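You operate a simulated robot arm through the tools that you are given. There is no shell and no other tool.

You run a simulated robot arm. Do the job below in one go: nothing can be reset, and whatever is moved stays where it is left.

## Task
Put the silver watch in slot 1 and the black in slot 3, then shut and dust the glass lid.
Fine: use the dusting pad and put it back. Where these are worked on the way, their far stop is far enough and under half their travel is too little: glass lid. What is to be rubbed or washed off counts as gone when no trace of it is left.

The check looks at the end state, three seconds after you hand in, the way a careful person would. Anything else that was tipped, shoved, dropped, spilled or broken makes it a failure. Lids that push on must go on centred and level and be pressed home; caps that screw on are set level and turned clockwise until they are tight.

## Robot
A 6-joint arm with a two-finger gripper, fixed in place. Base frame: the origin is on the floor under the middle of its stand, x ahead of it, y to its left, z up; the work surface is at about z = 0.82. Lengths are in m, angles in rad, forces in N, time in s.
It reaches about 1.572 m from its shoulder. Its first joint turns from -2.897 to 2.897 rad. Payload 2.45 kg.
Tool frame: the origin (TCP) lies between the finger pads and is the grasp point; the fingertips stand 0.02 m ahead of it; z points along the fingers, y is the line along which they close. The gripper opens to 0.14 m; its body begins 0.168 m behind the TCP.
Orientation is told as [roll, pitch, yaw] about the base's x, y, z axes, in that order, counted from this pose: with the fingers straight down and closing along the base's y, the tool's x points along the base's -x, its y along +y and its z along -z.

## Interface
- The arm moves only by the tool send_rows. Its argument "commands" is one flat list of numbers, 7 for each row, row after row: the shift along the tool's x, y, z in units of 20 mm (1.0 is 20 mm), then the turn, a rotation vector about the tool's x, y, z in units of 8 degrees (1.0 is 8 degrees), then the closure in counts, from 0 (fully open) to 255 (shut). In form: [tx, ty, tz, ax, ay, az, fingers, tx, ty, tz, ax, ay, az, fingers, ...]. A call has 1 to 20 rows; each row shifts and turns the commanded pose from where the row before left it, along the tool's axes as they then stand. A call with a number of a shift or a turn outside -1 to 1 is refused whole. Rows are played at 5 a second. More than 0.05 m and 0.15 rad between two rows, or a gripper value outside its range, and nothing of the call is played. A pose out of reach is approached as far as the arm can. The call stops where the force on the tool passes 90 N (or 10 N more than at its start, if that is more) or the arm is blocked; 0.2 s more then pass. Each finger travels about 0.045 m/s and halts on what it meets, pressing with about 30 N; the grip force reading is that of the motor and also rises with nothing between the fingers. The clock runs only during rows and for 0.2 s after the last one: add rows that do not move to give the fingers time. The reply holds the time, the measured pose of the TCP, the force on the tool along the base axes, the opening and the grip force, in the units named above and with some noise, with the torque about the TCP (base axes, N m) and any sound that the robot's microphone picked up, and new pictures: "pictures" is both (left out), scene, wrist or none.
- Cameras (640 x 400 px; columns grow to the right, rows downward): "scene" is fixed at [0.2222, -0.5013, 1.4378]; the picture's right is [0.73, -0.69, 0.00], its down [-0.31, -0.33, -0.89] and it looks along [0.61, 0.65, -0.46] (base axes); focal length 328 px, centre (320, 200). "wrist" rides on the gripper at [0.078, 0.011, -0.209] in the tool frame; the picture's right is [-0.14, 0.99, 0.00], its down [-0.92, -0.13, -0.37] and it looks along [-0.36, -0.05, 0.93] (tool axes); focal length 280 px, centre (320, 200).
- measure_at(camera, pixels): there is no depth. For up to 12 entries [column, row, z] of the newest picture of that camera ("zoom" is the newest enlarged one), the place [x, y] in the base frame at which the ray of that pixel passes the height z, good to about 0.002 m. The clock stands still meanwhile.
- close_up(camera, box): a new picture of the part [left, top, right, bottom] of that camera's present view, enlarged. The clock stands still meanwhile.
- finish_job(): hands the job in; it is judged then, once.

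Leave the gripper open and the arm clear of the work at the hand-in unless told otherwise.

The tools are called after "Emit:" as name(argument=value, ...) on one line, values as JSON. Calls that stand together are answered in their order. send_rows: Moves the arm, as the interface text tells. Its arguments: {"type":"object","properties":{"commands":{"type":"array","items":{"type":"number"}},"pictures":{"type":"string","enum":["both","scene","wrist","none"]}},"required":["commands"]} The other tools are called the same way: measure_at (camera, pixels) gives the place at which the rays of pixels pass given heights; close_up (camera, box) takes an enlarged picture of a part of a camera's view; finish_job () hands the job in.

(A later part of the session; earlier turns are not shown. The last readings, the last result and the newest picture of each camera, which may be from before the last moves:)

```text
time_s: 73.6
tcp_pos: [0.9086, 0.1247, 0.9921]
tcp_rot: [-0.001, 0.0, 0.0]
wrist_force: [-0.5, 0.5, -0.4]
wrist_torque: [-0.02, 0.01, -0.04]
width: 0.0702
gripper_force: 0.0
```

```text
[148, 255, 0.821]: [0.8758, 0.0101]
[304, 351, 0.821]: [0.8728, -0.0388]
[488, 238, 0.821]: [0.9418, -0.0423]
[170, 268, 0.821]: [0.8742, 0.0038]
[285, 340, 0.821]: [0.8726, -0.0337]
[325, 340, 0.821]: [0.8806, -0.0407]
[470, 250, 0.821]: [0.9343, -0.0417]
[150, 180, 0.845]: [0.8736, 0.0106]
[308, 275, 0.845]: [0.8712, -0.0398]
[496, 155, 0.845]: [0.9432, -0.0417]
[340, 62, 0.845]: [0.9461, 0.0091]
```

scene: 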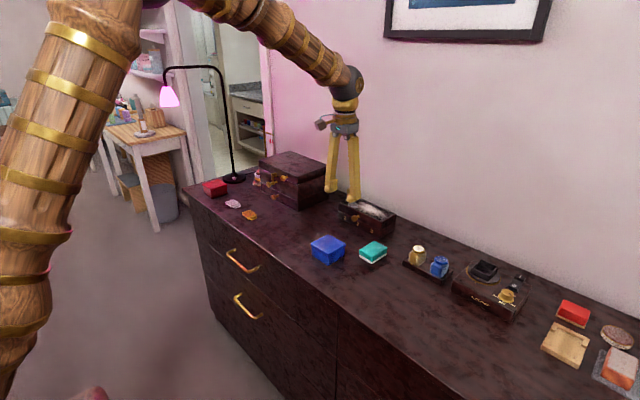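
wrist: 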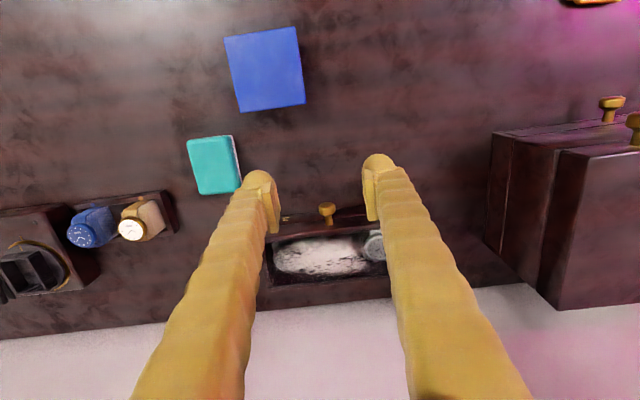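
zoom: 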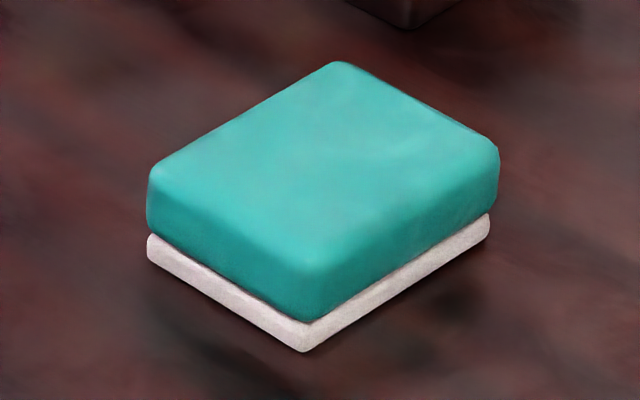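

Pad: centre (0.9087, −0.0158), yaw ≈ −2.3°, about 0.0725 × 0.051 × 0.025. I check the clearance to the watch tray beside it.

Emit:
measure_at(camera="wrist", pixels=[[168, 191, 0.84], [178, 230, 0.84], [70, 215, 0.84], [302, 104, 0.86], [238, 112, 0.86]])

Emit:
send_rows(commands=[0, -0.878, 0, 0, 0, 0, 109, 0, -0.878, 0, 0, 0, 0, 109, 0, -0.878, 0, 0, 0, 0, 109, 0, -0.878, 0, 0, 0, 0, 109, 0, -0.878, 0, 0, 0, 0, 109, 0, -0.878, 0, 0, 0, 0, 109, 0, -0.878, 0, 0, 0, 0, 109, 0, -0.878, 0, 0, 0, 0.29, 109, 0, 0, 0, 0, 0, 0, 109], pictures="both")

Emit:
close_up(camera="wrist", box=[230, 100, 410, 230])

```text
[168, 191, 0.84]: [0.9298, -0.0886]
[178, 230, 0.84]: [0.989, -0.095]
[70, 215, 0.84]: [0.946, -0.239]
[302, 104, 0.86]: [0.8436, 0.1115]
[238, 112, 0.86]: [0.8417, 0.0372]
```

```text
time_s: 75.6
tcp_pos: [0.9083, -0.0163, 0.9919]
tcp_rot: [0.0, 0.001, -0.043]
wrist_force: [1.3, -0.9, -0.8]
wrist_torque: [0.05, 0.04, 0.03]
width: 0.08
gripper_force: 0.1
```

scene: 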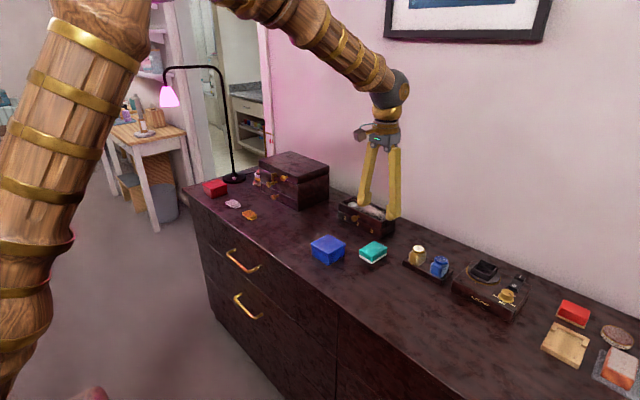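
wrist: 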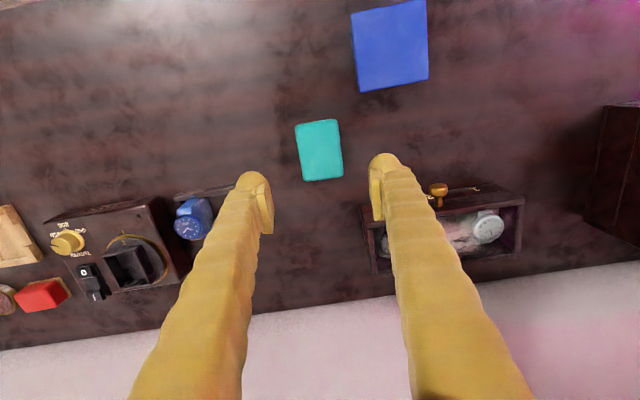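

```text
3.08 times, centred on (320, 165) of wrist
```

zoom: 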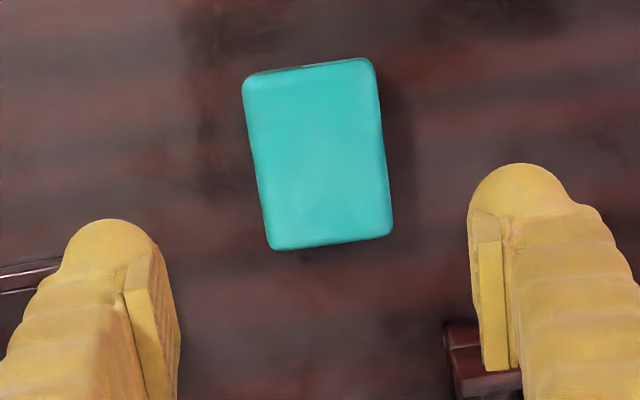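

Clear of the tray (its edge starts at x 0.93). The pad is aligned with the tool. Measure its centre in this view.

Emit:
measure_at(camera="wrist", pixels=[[319.4, 150.4, 0.845], [298.5, 151, 0.84], [340.5, 150, 0.84], [315, 132, 0.845], [323, 176, 0.845]])

```text
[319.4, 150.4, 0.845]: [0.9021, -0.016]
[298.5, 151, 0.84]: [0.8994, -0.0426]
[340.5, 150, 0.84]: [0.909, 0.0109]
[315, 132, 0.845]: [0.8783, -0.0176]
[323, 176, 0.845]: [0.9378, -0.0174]
```

Descending to z ≈ 0.892 to check the alignment once more.

Emit:
send_rows(commands=[0.1, 0, 1, 0, 0, 0, 109, 0, 0, 1, 0, 0, 0, 109, 0, 0, 1, 0, 0, 0, 109, 0, 0, 1, 0, 0, 0, 109, 0, 0, 1, 0, 0, 0, 109, 0, 0, 0, 0, 0, 0, 109], pictures="both")

Emit:
close_up(camera="wrist", box=[230, 120, 410, 250])

Emit:
close_up(camera="scene", box=[340, 200, 420, 270])

```text
time_s: 77.0
tcp_pos: [0.9058, -0.0155, 0.8916]
tcp_rot: [0.0, 0.0, -0.042]
wrist_force: [-0.1, -1.2, 0.0]
wrist_torque: [-0.01, -0.01, -0.04]
width: 0.0802
gripper_force: 0.1
```

scene: 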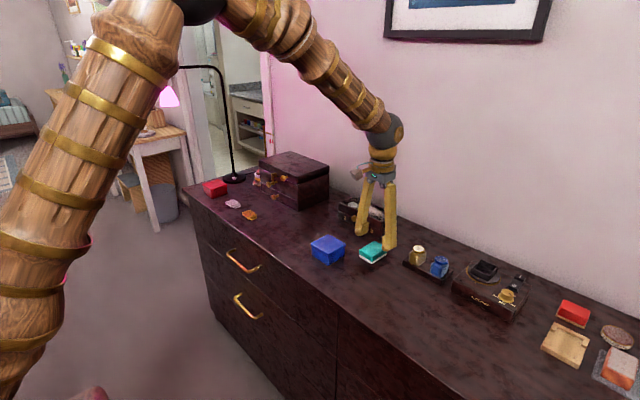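
wrist: 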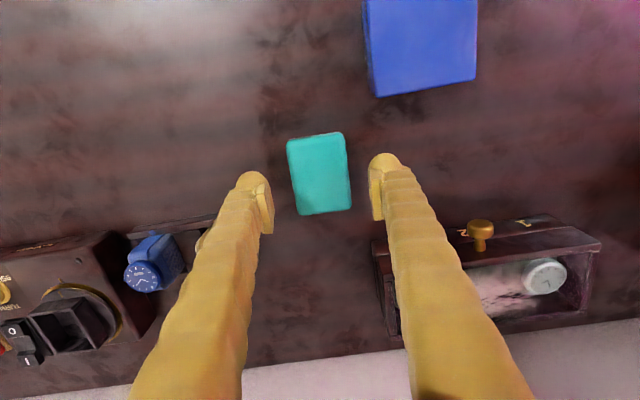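

```text
3.08 times, centred on (320, 185) of wrist
```

zoom: 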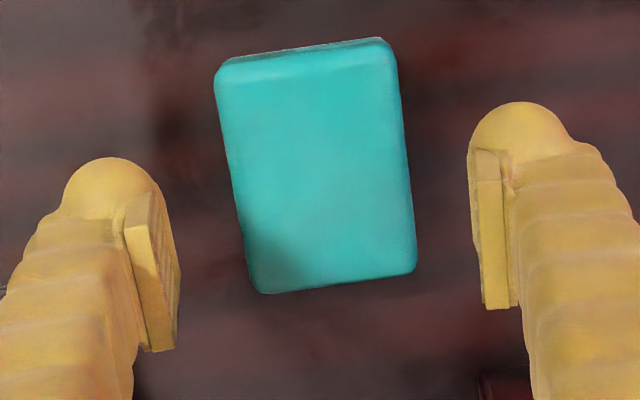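

```text
5.71 times, centred on (380, 235) of scene
```

zoom: 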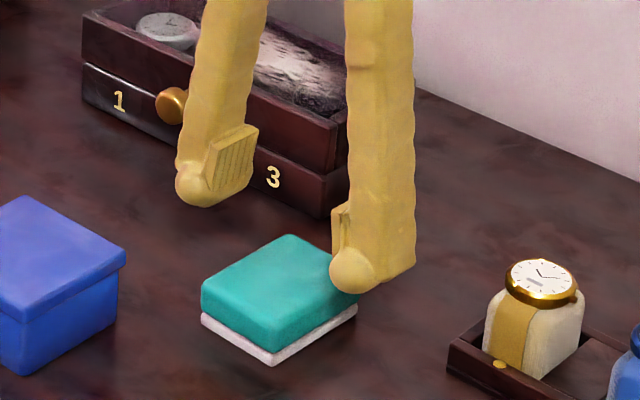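

Aligned. Lowering to z 0.846 (tips ~5 mm above the surface) and closing on the pad.

Emit:
send_rows(commands=[0.05, 0, 0.6, 0, 0, 0, 109, 0, 0, 0.6, 0, 0, 0, 109, 0, 0, 0.6, 0, 0, 0, 109, 0, 0, 0.48, 0, 0, 0, 109, 0, 0, 0, 0, 0, 0, 130, 0, 0, 0, 0, 0, 0, 160, 0, 0, 0, 0, 0, 0, 200, 0, 0, 0, 0, 0, 0, 255, 0, 0, 0, 0, 0, 0, 255], pictures="both")

Emit:
close_up(camera="wrist", box=[230, 120, 410, 250])

Emit:
close_up(camera="scene", box=[340, 200, 420, 270])

```text
time_s: 79.0
tcp_pos: [0.9048, -0.0157, 0.8469]
tcp_rot: [0.0, -0.001, -0.042]
wrist_force: [0.6, 0.3, -0.4]
wrist_torque: [0.04, -0.01, -0.01]
width: 0.0535
gripper_force: 30.1
```

scene: 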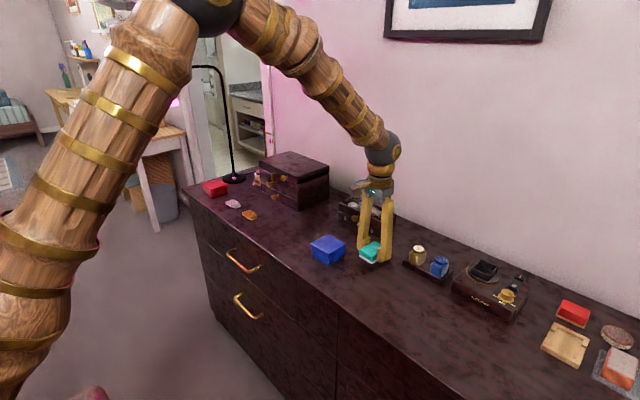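
wrist: 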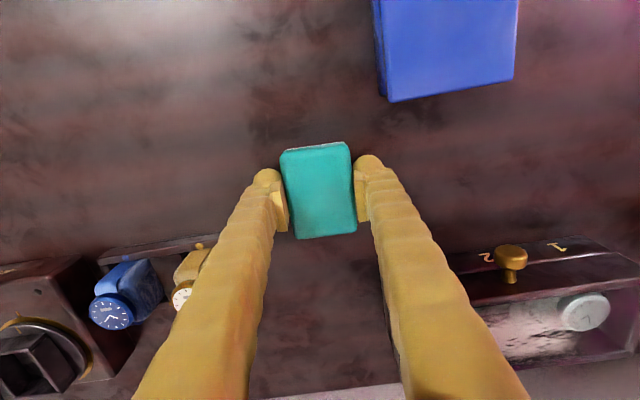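

```text
3.08 times, centred on (320, 185) of wrist
```

zoom: 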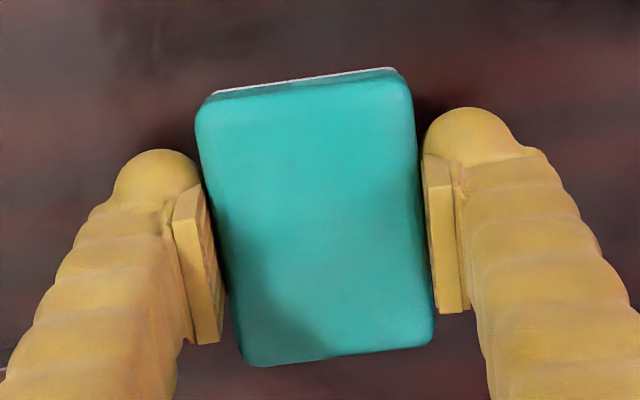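

```text
5.71 times, centred on (380, 235) of scene
```

zoom: 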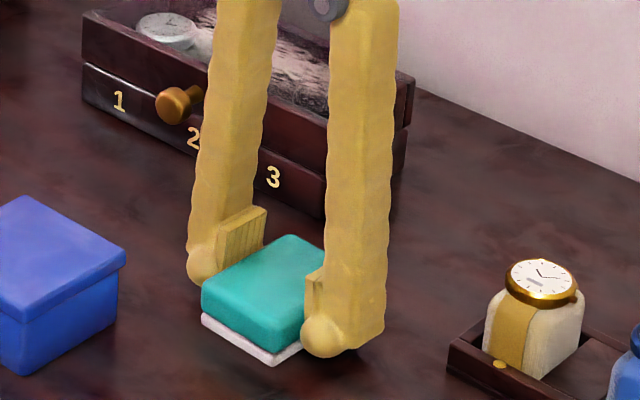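

Gripped (0.0535 m). I lift it, move over the box and turn it 90° so that its long side lies along the lid.

Emit:
send_rows(commands=[0, 0, -0.3, 0, 0, 0, 255, 0, 0, -0.7, 0, 0, 0, 255, 0, 0, -1, 0, 0, 0, 255, 0, 0, -1, 0, 0, 0, 255, 0, 0, -1, 0, 0, 0, 255, 0, 0, -1, 0, 0, 0, 255, 0, 0, -1, 0, 0, 0, 255, -0.806, 0.91, 0, 0, 0, 0, 255, -0.806, 0.91, 0, 0, 0, 0, 255, -0.806, 0.91, 0, 0, 0, 0, 255, -0.806, 0.91, 0, 0, 0, 0, 255, -0.806, 0.91, 0, 0, 0, 0, 255, -0.806, 0.91, 0, 0, 0, 0, 255, -0.806, 0.91, 0, 0, 0, 0, 255, -0.806, 0.91, 0, 0, 0, 0, 255, 0, 0, 0, 0, 0, 0, 255], pictures="both")

```text
time_s: 82.4
tcp_pos: [1.0399, 0.1254, 0.9659]
tcp_rot: [0.001, 0.001, -0.041]
wrist_force: [-0.2, -0.3, 0.0]
wrist_torque: [-0.03, 0.02, 0.0]
width: 0.0536
gripper_force: 30.1
```

scene: 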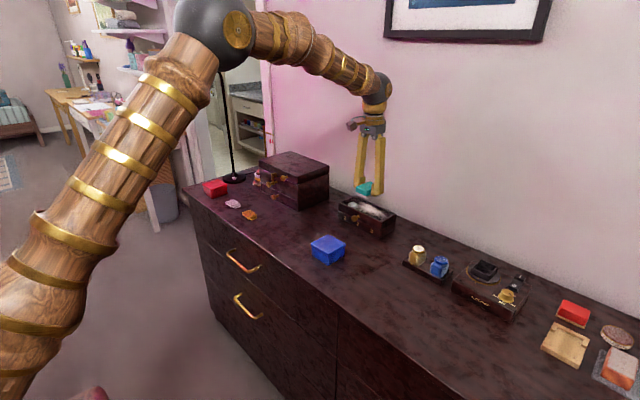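
wrist: 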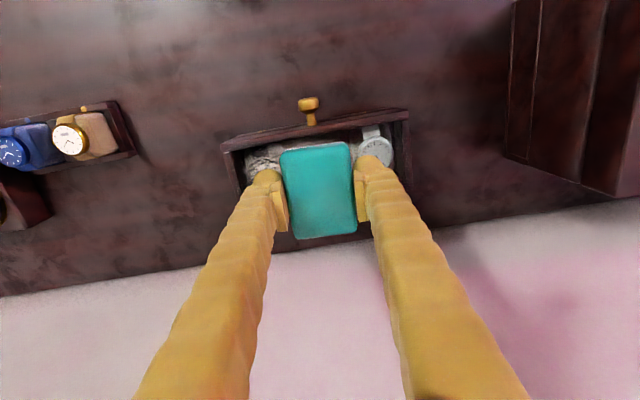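

Rotating the tool +92.4° about the vertical.

Emit:
send_rows(commands=[0, 0, 0, 0, 0, -0.9625, 255, 0, 0, 0, 0, 0, -0.9625, 255, 0, 0, 0, 0, 0, -0.9625, 255, 0, 0, 0, 0, 0, -0.9625, 255, 0, 0, 0, 0, 0, -0.9625, 255, 0, 0, 0, 0, 0, -0.9625, 255, 0, 0, 0, 0, 0, -0.9625, 255, 0, 0, 0, 0, 0, -0.9625, 255, 0, 0, 0, 0, 0, -0.9625, 255, 0, 0, 0, 0, 0, -0.9625, 255, 0, 0, 0, 0, 0, -0.9625, 255, 0, 0, 0, 0, 0, -0.9625, 255, 0, 0, 0, 0, 0, 0, 255], pictures="both")

Emit:
close_up(camera="scene", box=[330, 160, 410, 240])

Emit:
close_up(camera="wrist", box=[220, 80, 420, 260])

```text
time_s: 85.2
tcp_pos: [1.04, 0.1243, 0.9663]
tcp_rot: [0.001, 0.0, 1.572]
wrist_force: [-0.4, 0.4, -0.7]
wrist_torque: [0.01, -0.01, 0.01]
width: 0.0535
gripper_force: 29.7
```

scene: 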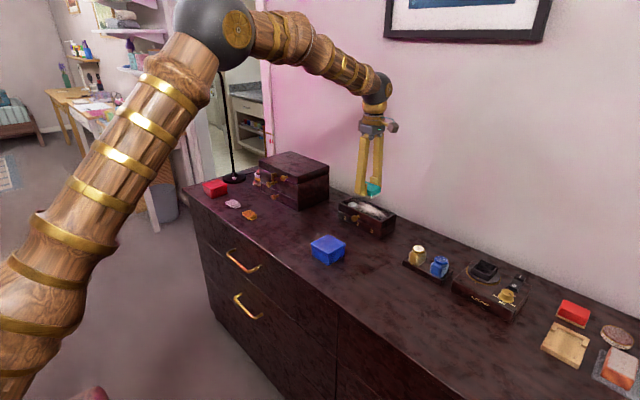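
wrist: 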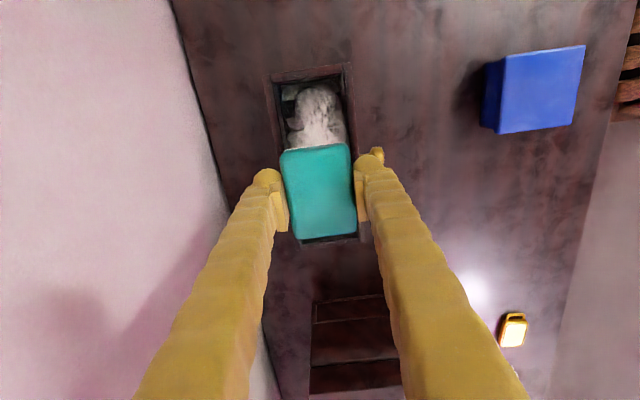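

```text
5.00 times, centred on (370, 200) of scene
```

zoom: 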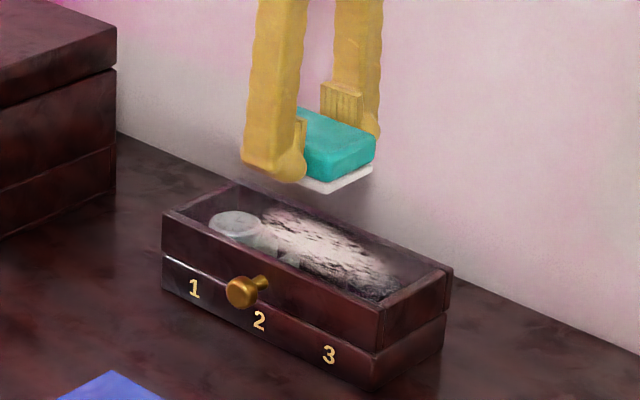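

```text
2.22 times, centred on (320, 170) of wrist
```

zoom: 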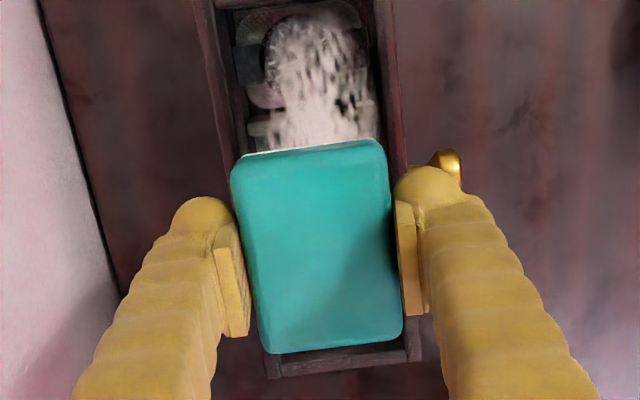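

The pad is over the lid with its long side along y. Lowering to about z 0.918, then creeping down until contact.

Emit:
send_rows(commands=[0, 0, 0.6, 0, 0, 0, 255, 0, 0, 0.6, 0, 0, 0, 255, 0, 0, 0.6, 0, 0, 0, 255, 0, 0, 0.6, 0, 0, 0, 255, 0, 0, 0, 0, 0, 0, 255], pictures="both")

Emit:
close_up(camera="scene", box=[335, 175, 405, 235])

Emit:
close_up(camera="wrist", box=[220, 80, 420, 260])

```text
time_s: 86.4
tcp_pos: [1.0408, 0.1239, 0.9168]
tcp_rot: [0.001, 0.0, 1.57]
wrist_force: [0.3, -0.2, -0.7]
wrist_torque: [0.01, -0.04, 0.02]
width: 0.0537
gripper_force: 30.6
```

scene: 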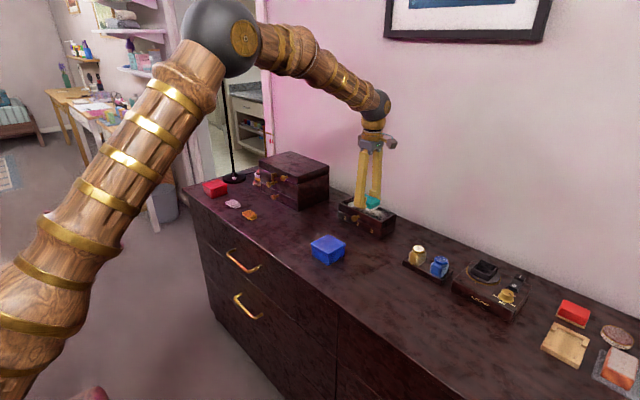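
wrist: 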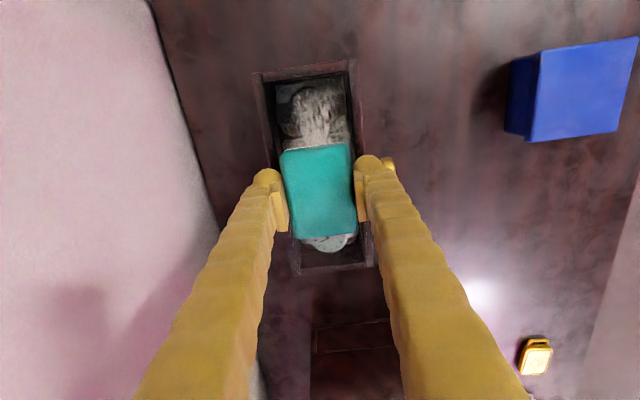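

```text
6.67 times, centred on (370, 205) of scene
```

zoom: 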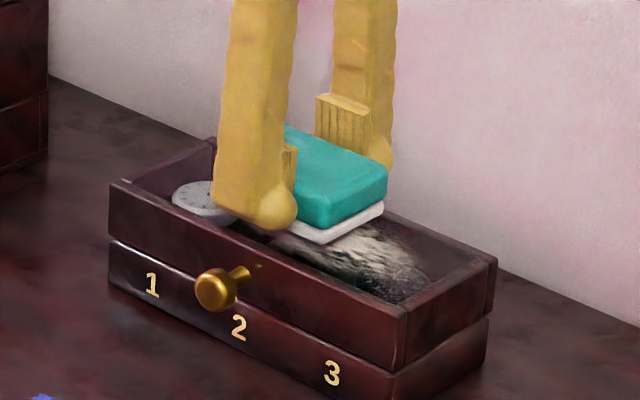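

```text
2.22 times, centred on (320, 170) of wrist
```

zoom: 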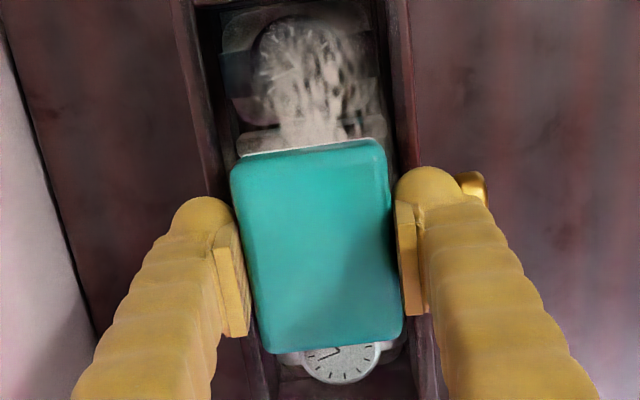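

The pad is centred between the rails. I measure the rails' inner edges in the wrist view to centre the stroke.

Emit:
close_up(camera="wrist", box=[240, 50, 380, 150])

```text
4.00 times, centred on (310, 100) of wrist
```

zoom: 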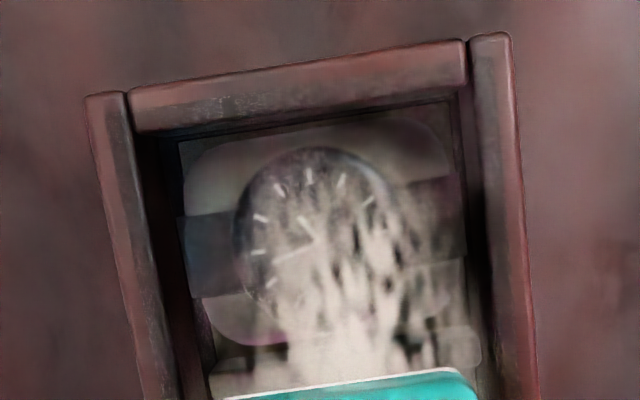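

Emit:
measure_at(camera="zoom", pixels=[[150, 250, 0.885], [480, 200, 0.885], [105, 250, 0.885], [518, 200, 0.885], [300, 110, 0.885], [295, 72, 0.885], [260, 180, 0.883], [450, 250, 0.883], [240, 390, 0.883], [470, 370, 0.883]])

```text
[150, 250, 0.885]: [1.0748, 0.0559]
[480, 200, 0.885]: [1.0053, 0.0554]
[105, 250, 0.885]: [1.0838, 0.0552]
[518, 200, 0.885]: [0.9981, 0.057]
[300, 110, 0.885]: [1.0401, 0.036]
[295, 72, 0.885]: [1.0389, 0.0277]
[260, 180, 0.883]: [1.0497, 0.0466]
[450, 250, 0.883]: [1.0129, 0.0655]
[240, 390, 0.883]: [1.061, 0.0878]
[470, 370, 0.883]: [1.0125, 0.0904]
```

Inner opening x 1.006–1.0745 (centre 1.040), y from 0.035. Creep down now.

Emit:
send_rows(commands=[0, 0, 0.1, 0, 0, 0, 255, 0, 0, 0.1, 0, 0, 0, 255, 0, 0, 0, 0, 0, 0, 255], pictures="none")

Emit:
send_rows(commands=[0, 0, 0.075, 0, 0, 0, 255, 0, 0, 0, 0, 0, 0, 255], pictures="none")

Emit:
send_rows(commands=[0, 0, 0.075, 0, 0, 0, 255, 0, 0, 0, 0, 0, 0, 255], pictures="none")

```text
time_s: 87.2
tcp_pos: [1.0396, 0.1218, 0.9135]
tcp_rot: [-0.001, 0.001, 1.57]
wrist_force: [0.0, -0.1, -0.7]
wrist_torque: [0.03, -0.02, -0.01]
width: 0.0538
gripper_force: 30.1
```

```text
time_s: 87.8
tcp_pos: [1.0401, 0.1238, 0.9126]
tcp_rot: [0.0, 0.0, 1.57]
wrist_force: [0.7, -1.4, 0.1]
wrist_torque: [-0.03, -0.03, -0.01]
width: 0.0534
gripper_force: 30.1
```

```text
time_s: 88.4
tcp_pos: [1.0412, 0.1223, 0.9121]
tcp_rot: [0.001, -0.003, 1.571]
wrist_force: [1.2, 0.3, 1.0]
wrist_torque: [0.04, 0.0, 0.0]
width: 0.0539
gripper_force: 30.3
```

Emit:
send_rows(commands=[0, 0, 0.05, 0, 0, 0, 255, 0, 0, 0, 0, 0, 0, 255], pictures="none")

Emit:
send_rows(commands=[0, 0, 0.05, 0, 0, 0, 255, 0, 0, 0, 0, 0, 0, 255], pictures="none")

```text
time_s: 89.0
tcp_pos: [1.0395, 0.1235, 0.9114]
tcp_rot: [0.001, 0.001, 1.571]
wrist_force: [1.0, -3.4, 10.8]
wrist_torque: [-0.08, -0.06, 0.02]
width: 0.0537
gripper_force: 29.7
```

```text
time_s: 89.6
tcp_pos: [1.0398, 0.1242, 0.9101]
tcp_rot: [-0.001, -0.001, 1.571]
wrist_force: [1.9, -0.7, 21.4]
wrist_torque: [-0.02, -0.04, -0.01]
width: 0.0535
gripper_force: 29.9
```

Contact: 21 N at z 0.910, so the glass is at ≈0.884. Ease to ~15 N and wipe toward +y first.

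Emit:
send_rows(commands=[0, 0, -0.03, 0, 0, 0, 255, -0.44, 0, 0, 0, 0, 0, 255, -0.44, 0, 0, 0, 0, 0, 255, -0.44, 0, 0, 0, 0, 0, 255, -0.44, 0, 0, 0, 0, 0, 255, -0.44, 0, 0, 0, 0, 0, 255, -0.44, 0, 0, 0, 0, 0, 255], pictures="wrist")

Emit:
close_up(camera="wrist", box=[220, 50, 420, 260])

```text
time_s: 91.2
tcp_pos: [1.0399, 0.1782, 0.9102]
tcp_rot: [-0.001, 0.0, 1.57]
wrist_force: [-0.9, -1.1, 11.5]
wrist_torque: [0.0, 0.07, 0.02]
width: 0.0537
gripper_force: 30.0
```

wrist: 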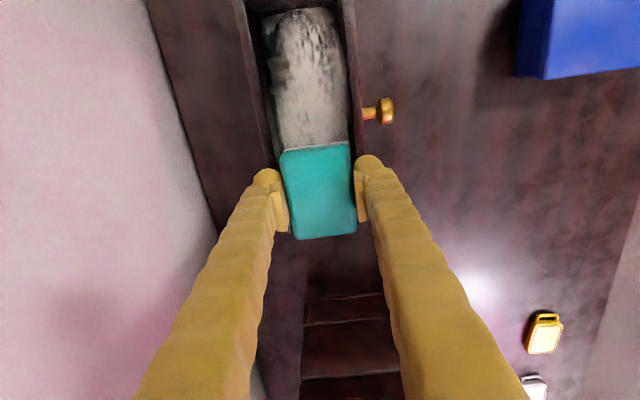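

```text
1.90 times, centred on (320, 155) of wrist
```

zoom: 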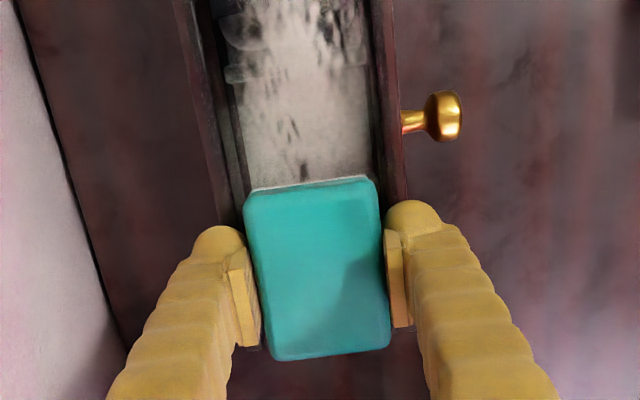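

The dust behind the pad looks thinner but still there. Now a full stroke toward −y with the same force.

Emit:
send_rows(commands=[0.5, 0, 0, 0, 0, 0, 255, 0.5, 0, 0, 0, 0, 0, 255, 0.5, 0, 0, 0, 0, 0, 255, 0.5, 0, 0, 0, 0, 0, 255, 0.5, 0, 0, 0, 0, 0, 255, 0.5, 0, 0, 0, 0, 0, 255, 0.5, 0, 0, 0, 0, 0, 255, 0.5, 0, 0, 0, 0, 0, 255, 0.5, 0, 0, 0, 0, 0, 255, 0.5, 0, 0, 0, 0, 0, 255], pictures="both")

Emit:
close_up(camera="scene", box=[330, 175, 410, 235])

Emit:
close_up(camera="wrist", box=[220, 130, 420, 330])

```text
time_s: 93.4
tcp_pos: [1.0396, 0.0763, 0.91]
tcp_rot: [0.002, -0.001, 1.572]
wrist_force: [0.7, -0.3, -0.8]
wrist_torque: [0.0, -0.04, -0.01]
width: 0.0538
gripper_force: 30.4
```

scene: 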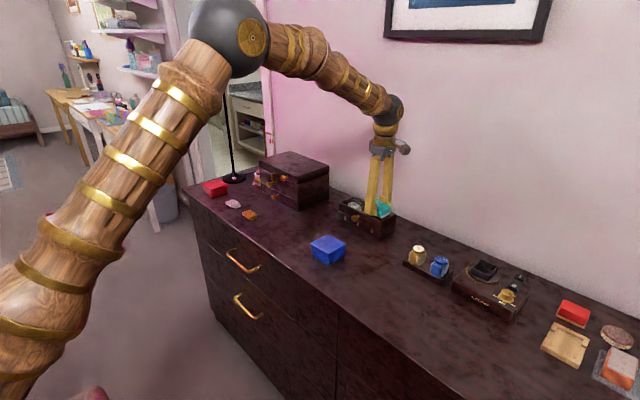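
wrist: 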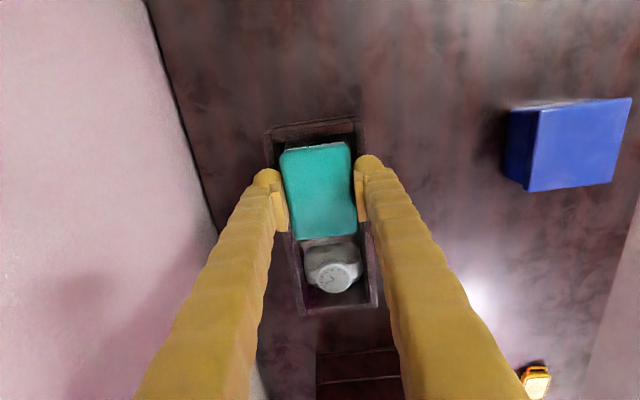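

```text
6.67 times, centred on (370, 205) of scene
```

zoom: 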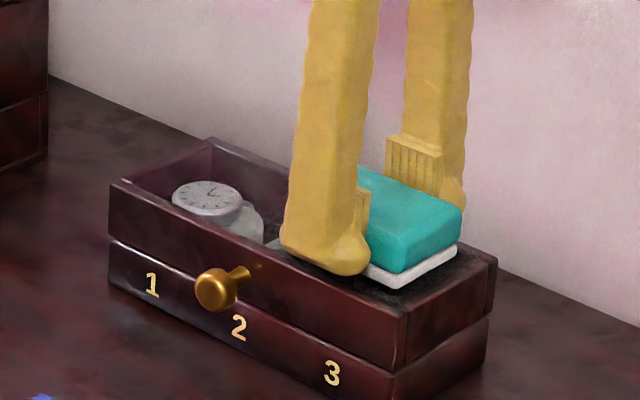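

```text
2.00 times, centred on (320, 230) of wrist
```

zoom: 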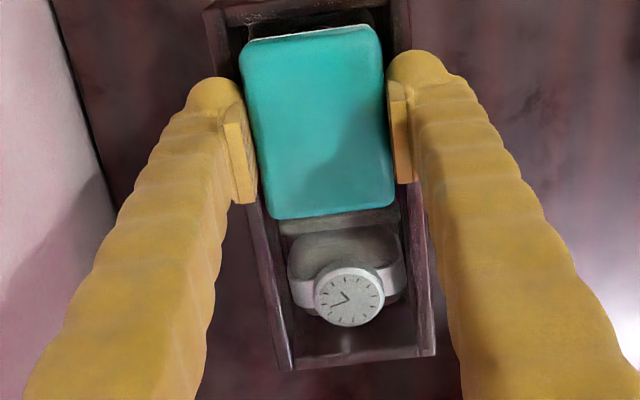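

The area behind now looks clear, but contact force fell to ~0 at this end. I press down 1 mm at a time here.

Emit:
send_rows(commands=[0, 0, 0.06, 0, 0, 0, 255, 0, 0, 0, 0, 0, 0, 255], pictures="none")

Emit:
send_rows(commands=[0, 0, 0.05, 0, 0, 0, 255, 0, 0, 0, 0, 0, 0, 255], pictures="none")

```text
time_s: 94.0
tcp_pos: [1.0399, 0.0769, 0.9109]
tcp_rot: [-0.001, -0.001, 1.572]
wrist_force: [-1.6, -3.4, 10.0]
wrist_torque: [-0.06, 0.06, -0.01]
width: 0.0537
gripper_force: 30.2
```

```text
time_s: 94.6
tcp_pos: [1.0406, 0.0771, 0.9097]
tcp_rot: [-0.002, 0.001, 1.571]
wrist_force: [3.2, -1.3, 21.9]
wrist_torque: [0.0, -0.06, 0.0]
width: 0.0541
gripper_force: 30.0
```

22 N now. Scrub in x at this end and then stroke back toward +y along x ≈ 1.046.

Emit:
send_rows(commands=[0, -0.15, -0.02, 0, 0, 0, 255, 0, -0.15, 0, 0, 0, 0, 255, -0.5, 0, 0, 0, 0, 0, 255, -0.5, 0, 0, 0, 0, 0, 255, -0.5, 0, 0, 0, 0, 0, 255, -0.5, 0, 0, 0, 0, 0, 255, -0.5, 0, 0, 0, 0, 0, 255], pictures="none")

Emit:
send_rows(commands=[-0.5, 0, 0, 0, 0, 0, 255, -0.5, 0, 0, 0, 0, 0, 255, -0.5, 0, 0, 0, 0, 0, 255, -0.5, 0, 0, 0, 0, 0, 255, -0.5, 0, 0, 0, 0, 0, 255], pictures="both")

Emit:
close_up(camera="scene", box=[330, 175, 410, 235])

Emit:
close_up(camera="wrist", box=[220, 0, 420, 200])

```text
time_s: 96.2
tcp_pos: [1.0467, 0.1269, 0.9085]
tcp_rot: [0.0, 0.0, 1.571]
wrist_force: [-1.2, -4.1, 15.3]
wrist_torque: [-0.06, -0.01, 0.0]
width: 0.0535
gripper_force: 30.1
```

```text
time_s: 97.4
tcp_pos: [1.0452, 0.1772, 0.9095]
tcp_rot: [0.0, -0.001, 1.571]
wrist_force: [0.7, -2.4, 14.6]
wrist_torque: [0.01, -0.01, 0.02]
width: 0.0539
gripper_force: 29.6
```

scene: 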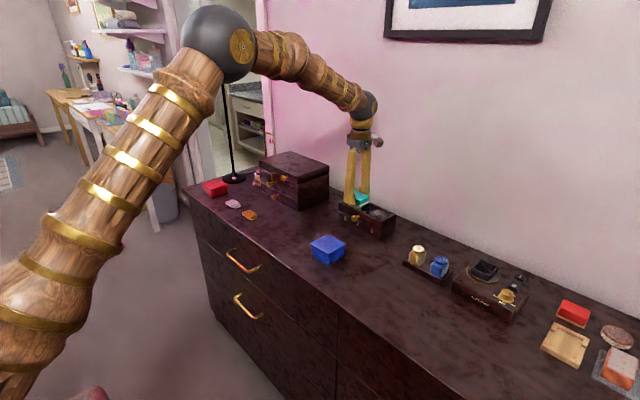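
wrist: 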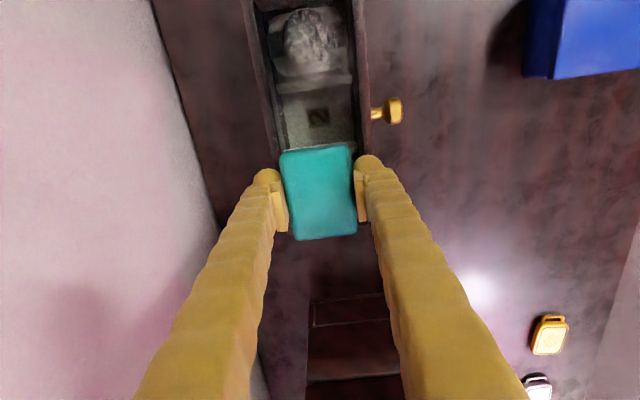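

```text
6.67 times, centred on (370, 205) of scene
```

zoom: 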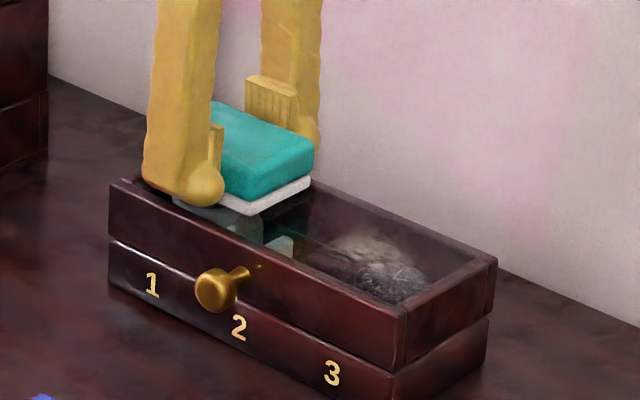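

```text
2.00 times, centred on (320, 100) of wrist
```

zoom: 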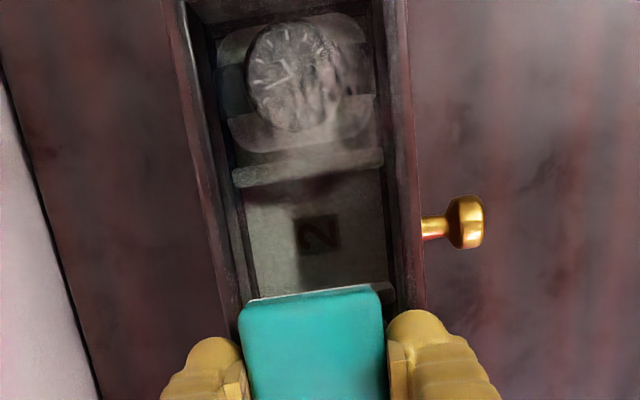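

Most of the dust is gone; a hazy part remains at the −y end. Stroke back to −y along x ≈ 1.040, keeping contact.

Emit:
send_rows(commands=[0.5, 0.15, 0.02, 0, 0, 0, 255, 0.5, 0.15, 0, 0, 0, 0, 255, 0.5, 0, 0, 0, 0, 0, 255, 0.5, 0, 0, 0, 0, 0, 255, 0.5, 0, 0, 0, 0, 0, 255, 0.5, 0, 0, 0, 0, 0, 255, 0.5, 0, 0, 0, 0, 0, 255, 0.5, 0, 0, 0, 0, 0, 255, 0.5, 0, 0, 0, 0, 0, 255, 0.5, 0, 0, 0, 0, 0, 255], pictures="none")

Emit:
send_rows(commands=[0, 0.15, 0, 0, 0, 0, 255, 0, 0.15, 0, 0, 0, 0, 255, -0.5, 0, 0, 0, 0, 0, 255, -0.5, 0, 0, 0, 0, 0, 255, -0.5, 0, 0, 0, 0, 0, 255, 0.5, 0, 0, 0, 0, 0, 255, 0.5, 0, 0, 0, 0, 0, 255, 0.5, 0, 0, 0, 0, 0, 255], pictures="none")

```text
time_s: 99.6
tcp_pos: [1.0418, 0.0755, 0.9083]
tcp_rot: [0.001, 0.0, 1.572]
wrist_force: [0.3, 2.7, 15.2]
wrist_torque: [0.09, -0.02, 0.01]
width: 0.0539
gripper_force: 30.6
```

```text
time_s: 101.4
tcp_pos: [1.0345, 0.0772, 0.9077]
tcp_rot: [-0.001, 0.0, 1.571]
wrist_force: [1.2, 5.1, 16.3]
wrist_torque: [0.07, -0.02, -0.06]
width: 0.0538
gripper_force: 30.1
```

Now stroke +y along x ≈ 1.034.

Emit:
send_rows(commands=[-0.5, 0, 0, 0, 0, 0, 255, -0.5, 0, 0, 0, 0, 0, 255, -0.5, 0, 0, 0, 0, 0, 255, -0.5, 0, 0, 0, 0, 0, 255, -0.5, 0, 0, 0, 0, 0, 255, -0.5, 0, 0, 0, 0, 0, 255, -0.5, 0, 0, 0, 0, 0, 255, -0.5, 0, 0, 0, 0, 0, 255, -0.5, 0, 0, 0, 0, 0, 255, -0.5, 0, 0, 0, 0, 0, 255], pictures="both")

Emit:
close_up(camera="scene", box=[330, 175, 410, 235])

Emit:
close_up(camera="wrist", box=[220, 0, 420, 200])

```text
time_s: 103.6
tcp_pos: [1.0333, 0.1764, 0.9074]
tcp_rot: [0.001, 0.001, 1.572]
wrist_force: [-0.9, 1.0, 2.0]
wrist_torque: [0.01, 0.03, -0.04]
width: 0.0535
gripper_force: 30.0
```

scene: 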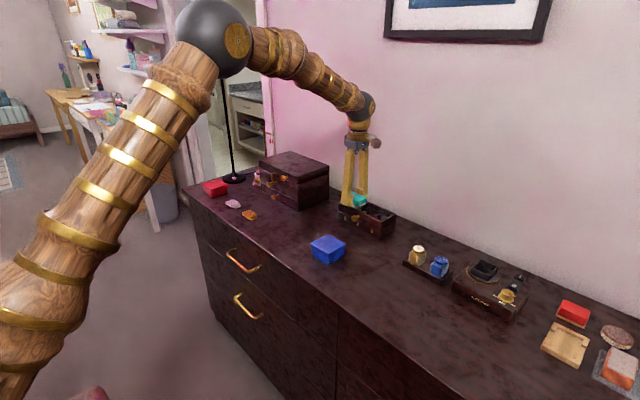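
wrist: 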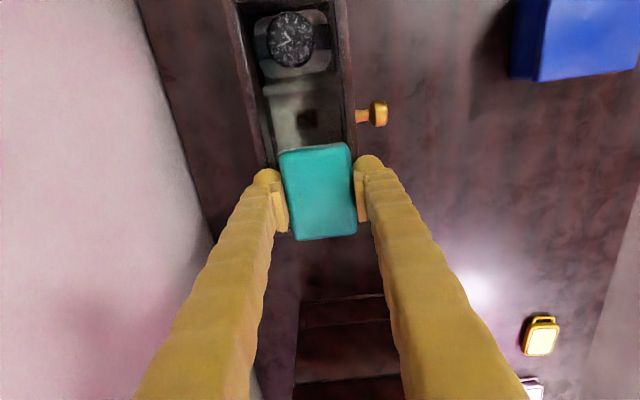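

```text
6.67 times, centred on (370, 205) of scene
```

zoom: 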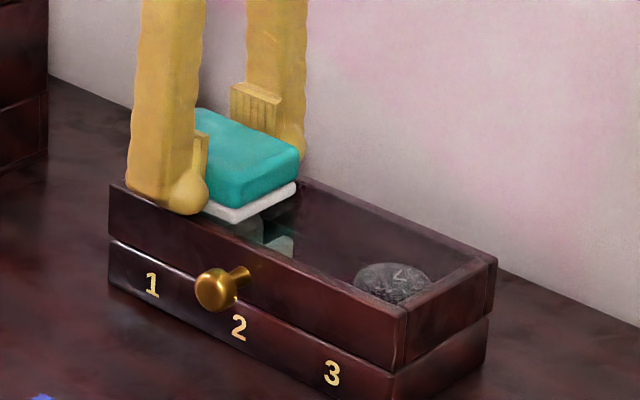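

```text
2.00 times, centred on (320, 100) of wrist
```

zoom: 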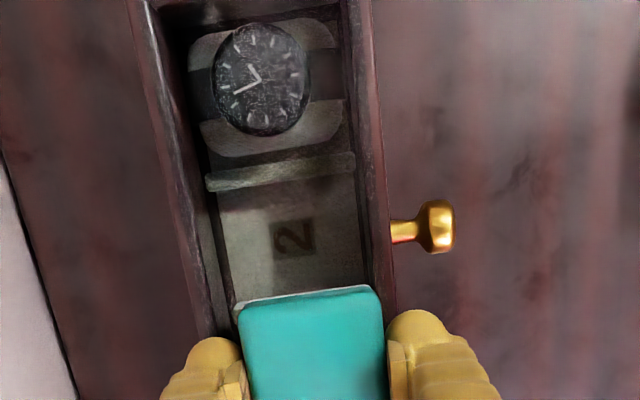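

Nearly clear; slight grain is visible over the black dial and the force here is only 2 N. I press again here, scrub in x, and make another full pass.

Emit:
send_rows(commands=[0, 0, 0.05, 0, 0, 0, 255, 0, -0.2, 0, 0, 0, 0, 255, 0, -0.2, 0, 0, 0, 0, 255, 0, -0.2, 0, 0, 0, 0, 255], pictures="none")

```text
time_s: 104.6
tcp_pos: [1.046, 0.1784, 0.9089]
tcp_rot: [-0.001, -0.001, 1.571]
wrist_force: [-4.8, 0.0, 12.3]
wrist_torque: [0.0, 0.12, -0.03]
width: 0.0538
gripper_force: 30.4
```

Emit:
send_rows(commands=[0.5, 0, 0.01, 0, 0, 0, 255, 0.5, 0, 0, 0, 0, 0, 255, 0.5, 0, 0.01, 0, 0, 0, 255, 0.5, 0, 0, 0, 0, 0, 255, 0.5, 0, 0, 0, 0, 0, 255, 0.5, 0, 0, 0, 0, 0, 255, 0.5, 0, 0, 0, 0, 0, 255, 0.5, 0, 0, 0, 0, 0, 255, 0.5, 0, 0, 0, 0, 0, 255, 0.6, 0, 0, 0, 0, 0, 255], pictures="none")

Emit:
send_rows(commands=[0, 0.2, 0, 0, 0, 0, 255, 0, 0.2, 0, 0, 0, 0, 255, 0, 0.2, 0, 0, 0, 0, 255, -0.5, 0, 0, 0, 0, 0, 255, -0.5, 0, 0, 0, 0, 0, 255, -0.5, -0.2, 0, 0, 0, 0, 255, 0.5, -0.1, 0, 0, 0, 0, 255, 0.5, 0, 0, 0, 0, 0, 255, 0.5, 0, 0, 0, 0, 0, 255, 0, -0.3, 0, 0, 0, 0, 255, 0, 0.3, 0, 0, 0, 0, 255], pictures="none")

```text
time_s: 106.8
tcp_pos: [1.0464, 0.0744, 0.9077]
tcp_rot: [0.001, -0.001, 1.571]
wrist_force: [0.4, 2.6, 13.5]
wrist_torque: [0.05, -0.05, -0.04]
width: 0.0537
gripper_force: 30.2
```

```text
time_s: 109.2
tcp_pos: [1.0406, 0.0748, 0.9075]
tcp_rot: [0.001, 0.0, 1.571]
wrist_force: [2.8, -0.8, 9.2]
wrist_torque: [-0.02, -0.06, 0.0]
width: 0.0538
gripper_force: 30.1
```

One more full pass toward +y along the middle, then lift and inspect.

Emit:
send_rows(commands=[0, 0, 0.03, 0, 0, 0, 255, -0.5, 0, 0, 0, 0, 0, 255, -0.5, 0, 0, 0, 0, 0, 255, -0.5, 0, 0, 0, 0, 0, 255, -0.5, 0, 0, 0, 0, 0, 255, -0.5, 0, 0, 0, 0, 0, 255, -0.5, 0, 0, 0, 0, 0, 255, -0.5, 0, 0, 0, 0, 0, 255, -0.5, 0, 0, 0, 0, 0, 255, -0.5, 0, 0, 0, 0, 0, 255, -0.5, 0, 0, 0, 0, 0, 255], pictures="none")

Emit:
send_rows(commands=[0, 0.3, 0, 0, 0, 0, 255, 0, -0.3, 0, 0, 0, 0, 255, 0, -0.3, 0, 0, 0, 0, 255, 0, 0.3, 0, 0, 0, 0, 255, 0, 0, -0.5, 0, 0, 0, 255, 0, 0, -1, 0, 0, 0, 255, 0, 0, -1, 0, 0, 0, 255, 0, 0, -1, 0, 0, 0, 255], pictures="both")

Emit:
close_up(camera="scene", box=[335, 185, 405, 240])

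Emit:
close_up(camera="wrist", box=[230, 20, 400, 160])

```text
time_s: 111.6
tcp_pos: [1.0388, 0.1759, 0.9067]
tcp_rot: [0.0, -0.001, 1.573]
wrist_force: [-0.4, 0.2, 6.6]
wrist_torque: [0.01, 0.03, 0.02]
width: 0.0535
gripper_force: 30.0
```

```text
time_s: 113.4
tcp_pos: [1.0406, 0.1751, 0.9751]
tcp_rot: [0.002, -0.001, 1.569]
wrist_force: [0.6, 0.1, -1.3]
wrist_torque: [-0.02, -0.02, -0.01]
width: 0.054
gripper_force: 30.2
```

scene: 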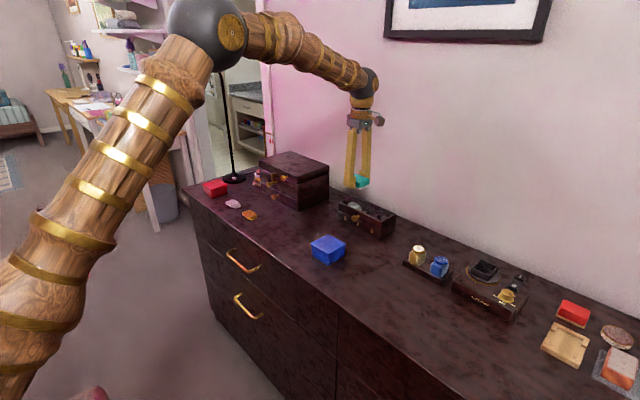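
wrist: 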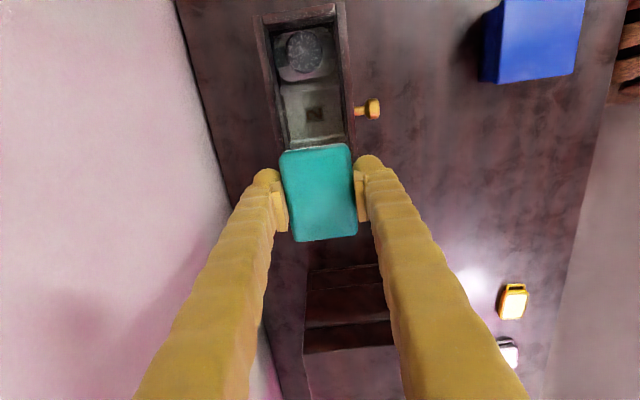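

```text
7.27 times, centred on (370, 212) of scene
```

zoom: 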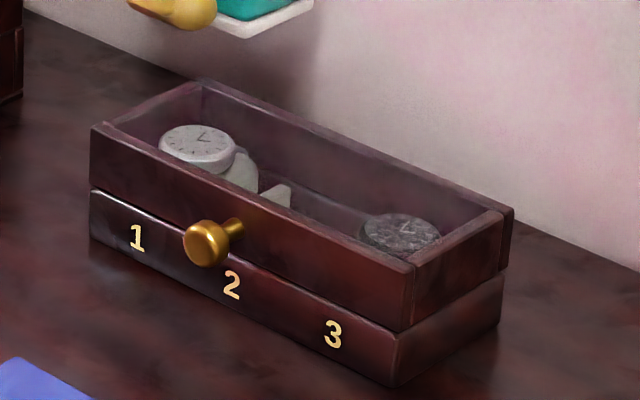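

```text
2.86 times, centred on (315, 90) of wrist
```

zoom: 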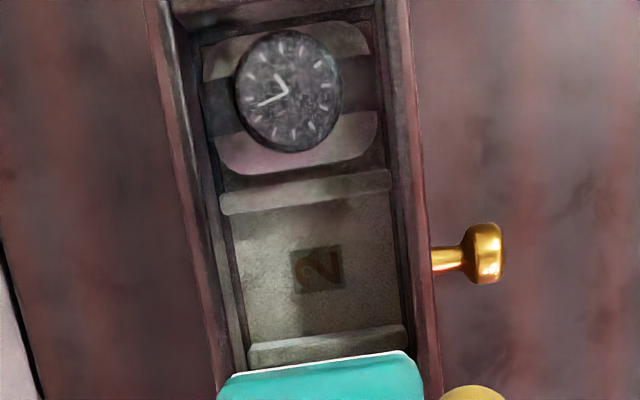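

The glass looks nearly clean. I inspect the area over the black watch in higher zoom to look for residual traces.

Emit:
close_up(camera="wrist", box=[265, 10, 345, 80])

Emit:
close_up(camera="scene", box=[370, 202, 400, 226])

Emit:
close_up(camera="scene", box=[345, 192, 385, 218])

Emit:
close_up(camera="wrist", box=[270, 70, 370, 150])

```text
5.71 times, centred on (305, 45) of wrist
```

zoom: 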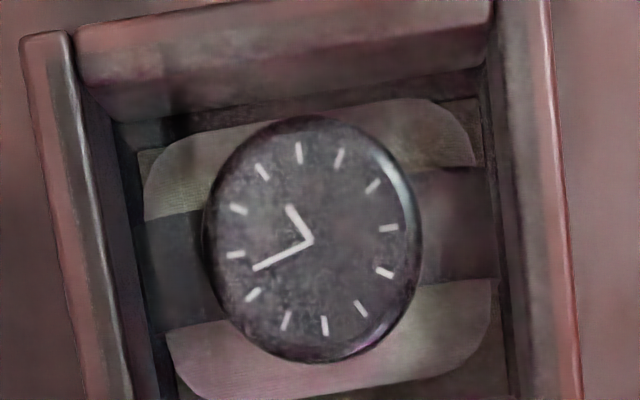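

```text
16.00 times, centred on (385, 214) of scene
```

zoom: 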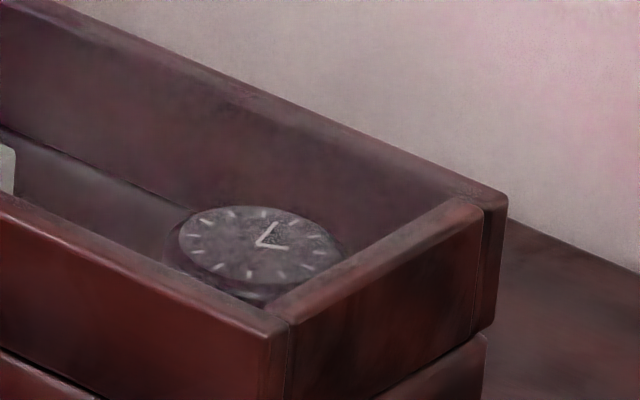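

```text
15.38 times, centred on (365, 205) of scene
```

zoom: 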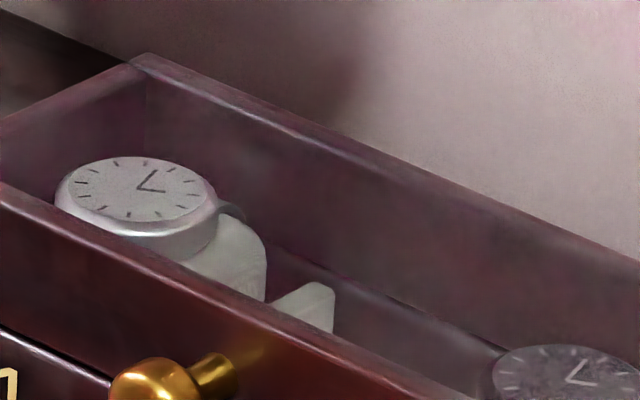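

```text
5.00 times, centred on (320, 110) of wrist
```

zoom: 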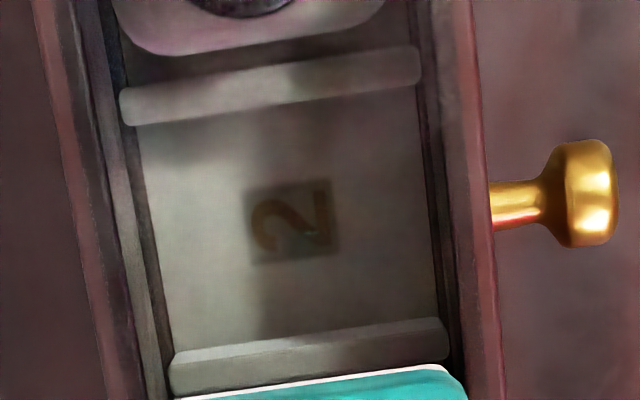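

It looks clean apart from glass haze, but to be sure no trace is left I make further passes. Lowering back onto the glass.

Emit:
send_rows(commands=[0, 0, 1, 0, 0, 0, 255, 0, 0, 1, 0, 0, 0, 255, 0, 0, 1, 0, 0, 0, 255, 0, 0, 0.25, 0, 0, 0, 255, 0, 0, 0.1, 0, 0, 0, 255, 0, 0, 0, 0, 0, 0, 255], pictures="none")

Emit:
send_rows(commands=[0, 0, 0.08, 0, 0, 0, 255, 0, 0, 0, 0, 0, 0, 255], pictures="none")

```text
time_s: 114.8
tcp_pos: [1.0408, 0.1754, 0.9082]
tcp_rot: [-0.002, 0.0, 1.574]
wrist_force: [-0.3, 0.3, -0.9]
wrist_torque: [0.01, 0.02, -0.02]
width: 0.0536
gripper_force: 30.6
```

```text
time_s: 115.4
tcp_pos: [1.0417, 0.1746, 0.9065]
tcp_rot: [0.0, 0.0, 1.572]
wrist_force: [0.1, 0.0, -1.4]
wrist_torque: [-0.01, 0.05, -0.01]
width: 0.0535
gripper_force: 30.1
```

No contact yet: the pad has slipped up ~4 mm in the grip, so fingertips are nearing the frame. I'll set it on the glass, re-grip higher, and continue with less force. Creep down first.

Emit:
send_rows(commands=[0, 0, 0.03, 0, 0, 0, 255, 0, 0, 0, 0, 0, 0, 255], pictures="none")

Emit:
close_up(camera="scene", box=[330, 180, 380, 220])

```text
time_s: 116.0
tcp_pos: [1.0411, 0.1746, 0.9054]
tcp_rot: [0.0, -0.001, 1.57]
wrist_force: [-0.3, 0.5, -0.2]
wrist_torque: [0.05, -0.02, 0.01]
width: 0.0536
gripper_force: 30.1
```

```text
10.00 times, centred on (355, 200) of scene
```

zoom: 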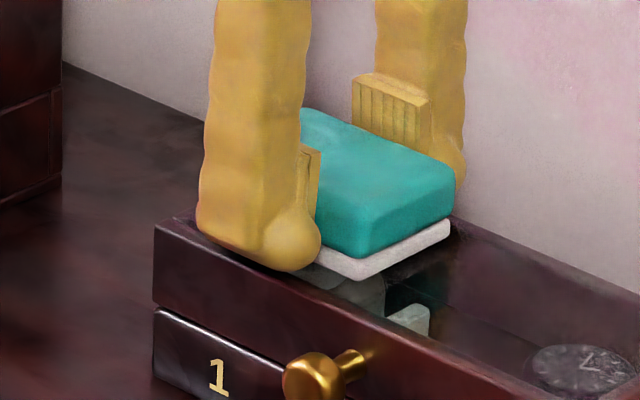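

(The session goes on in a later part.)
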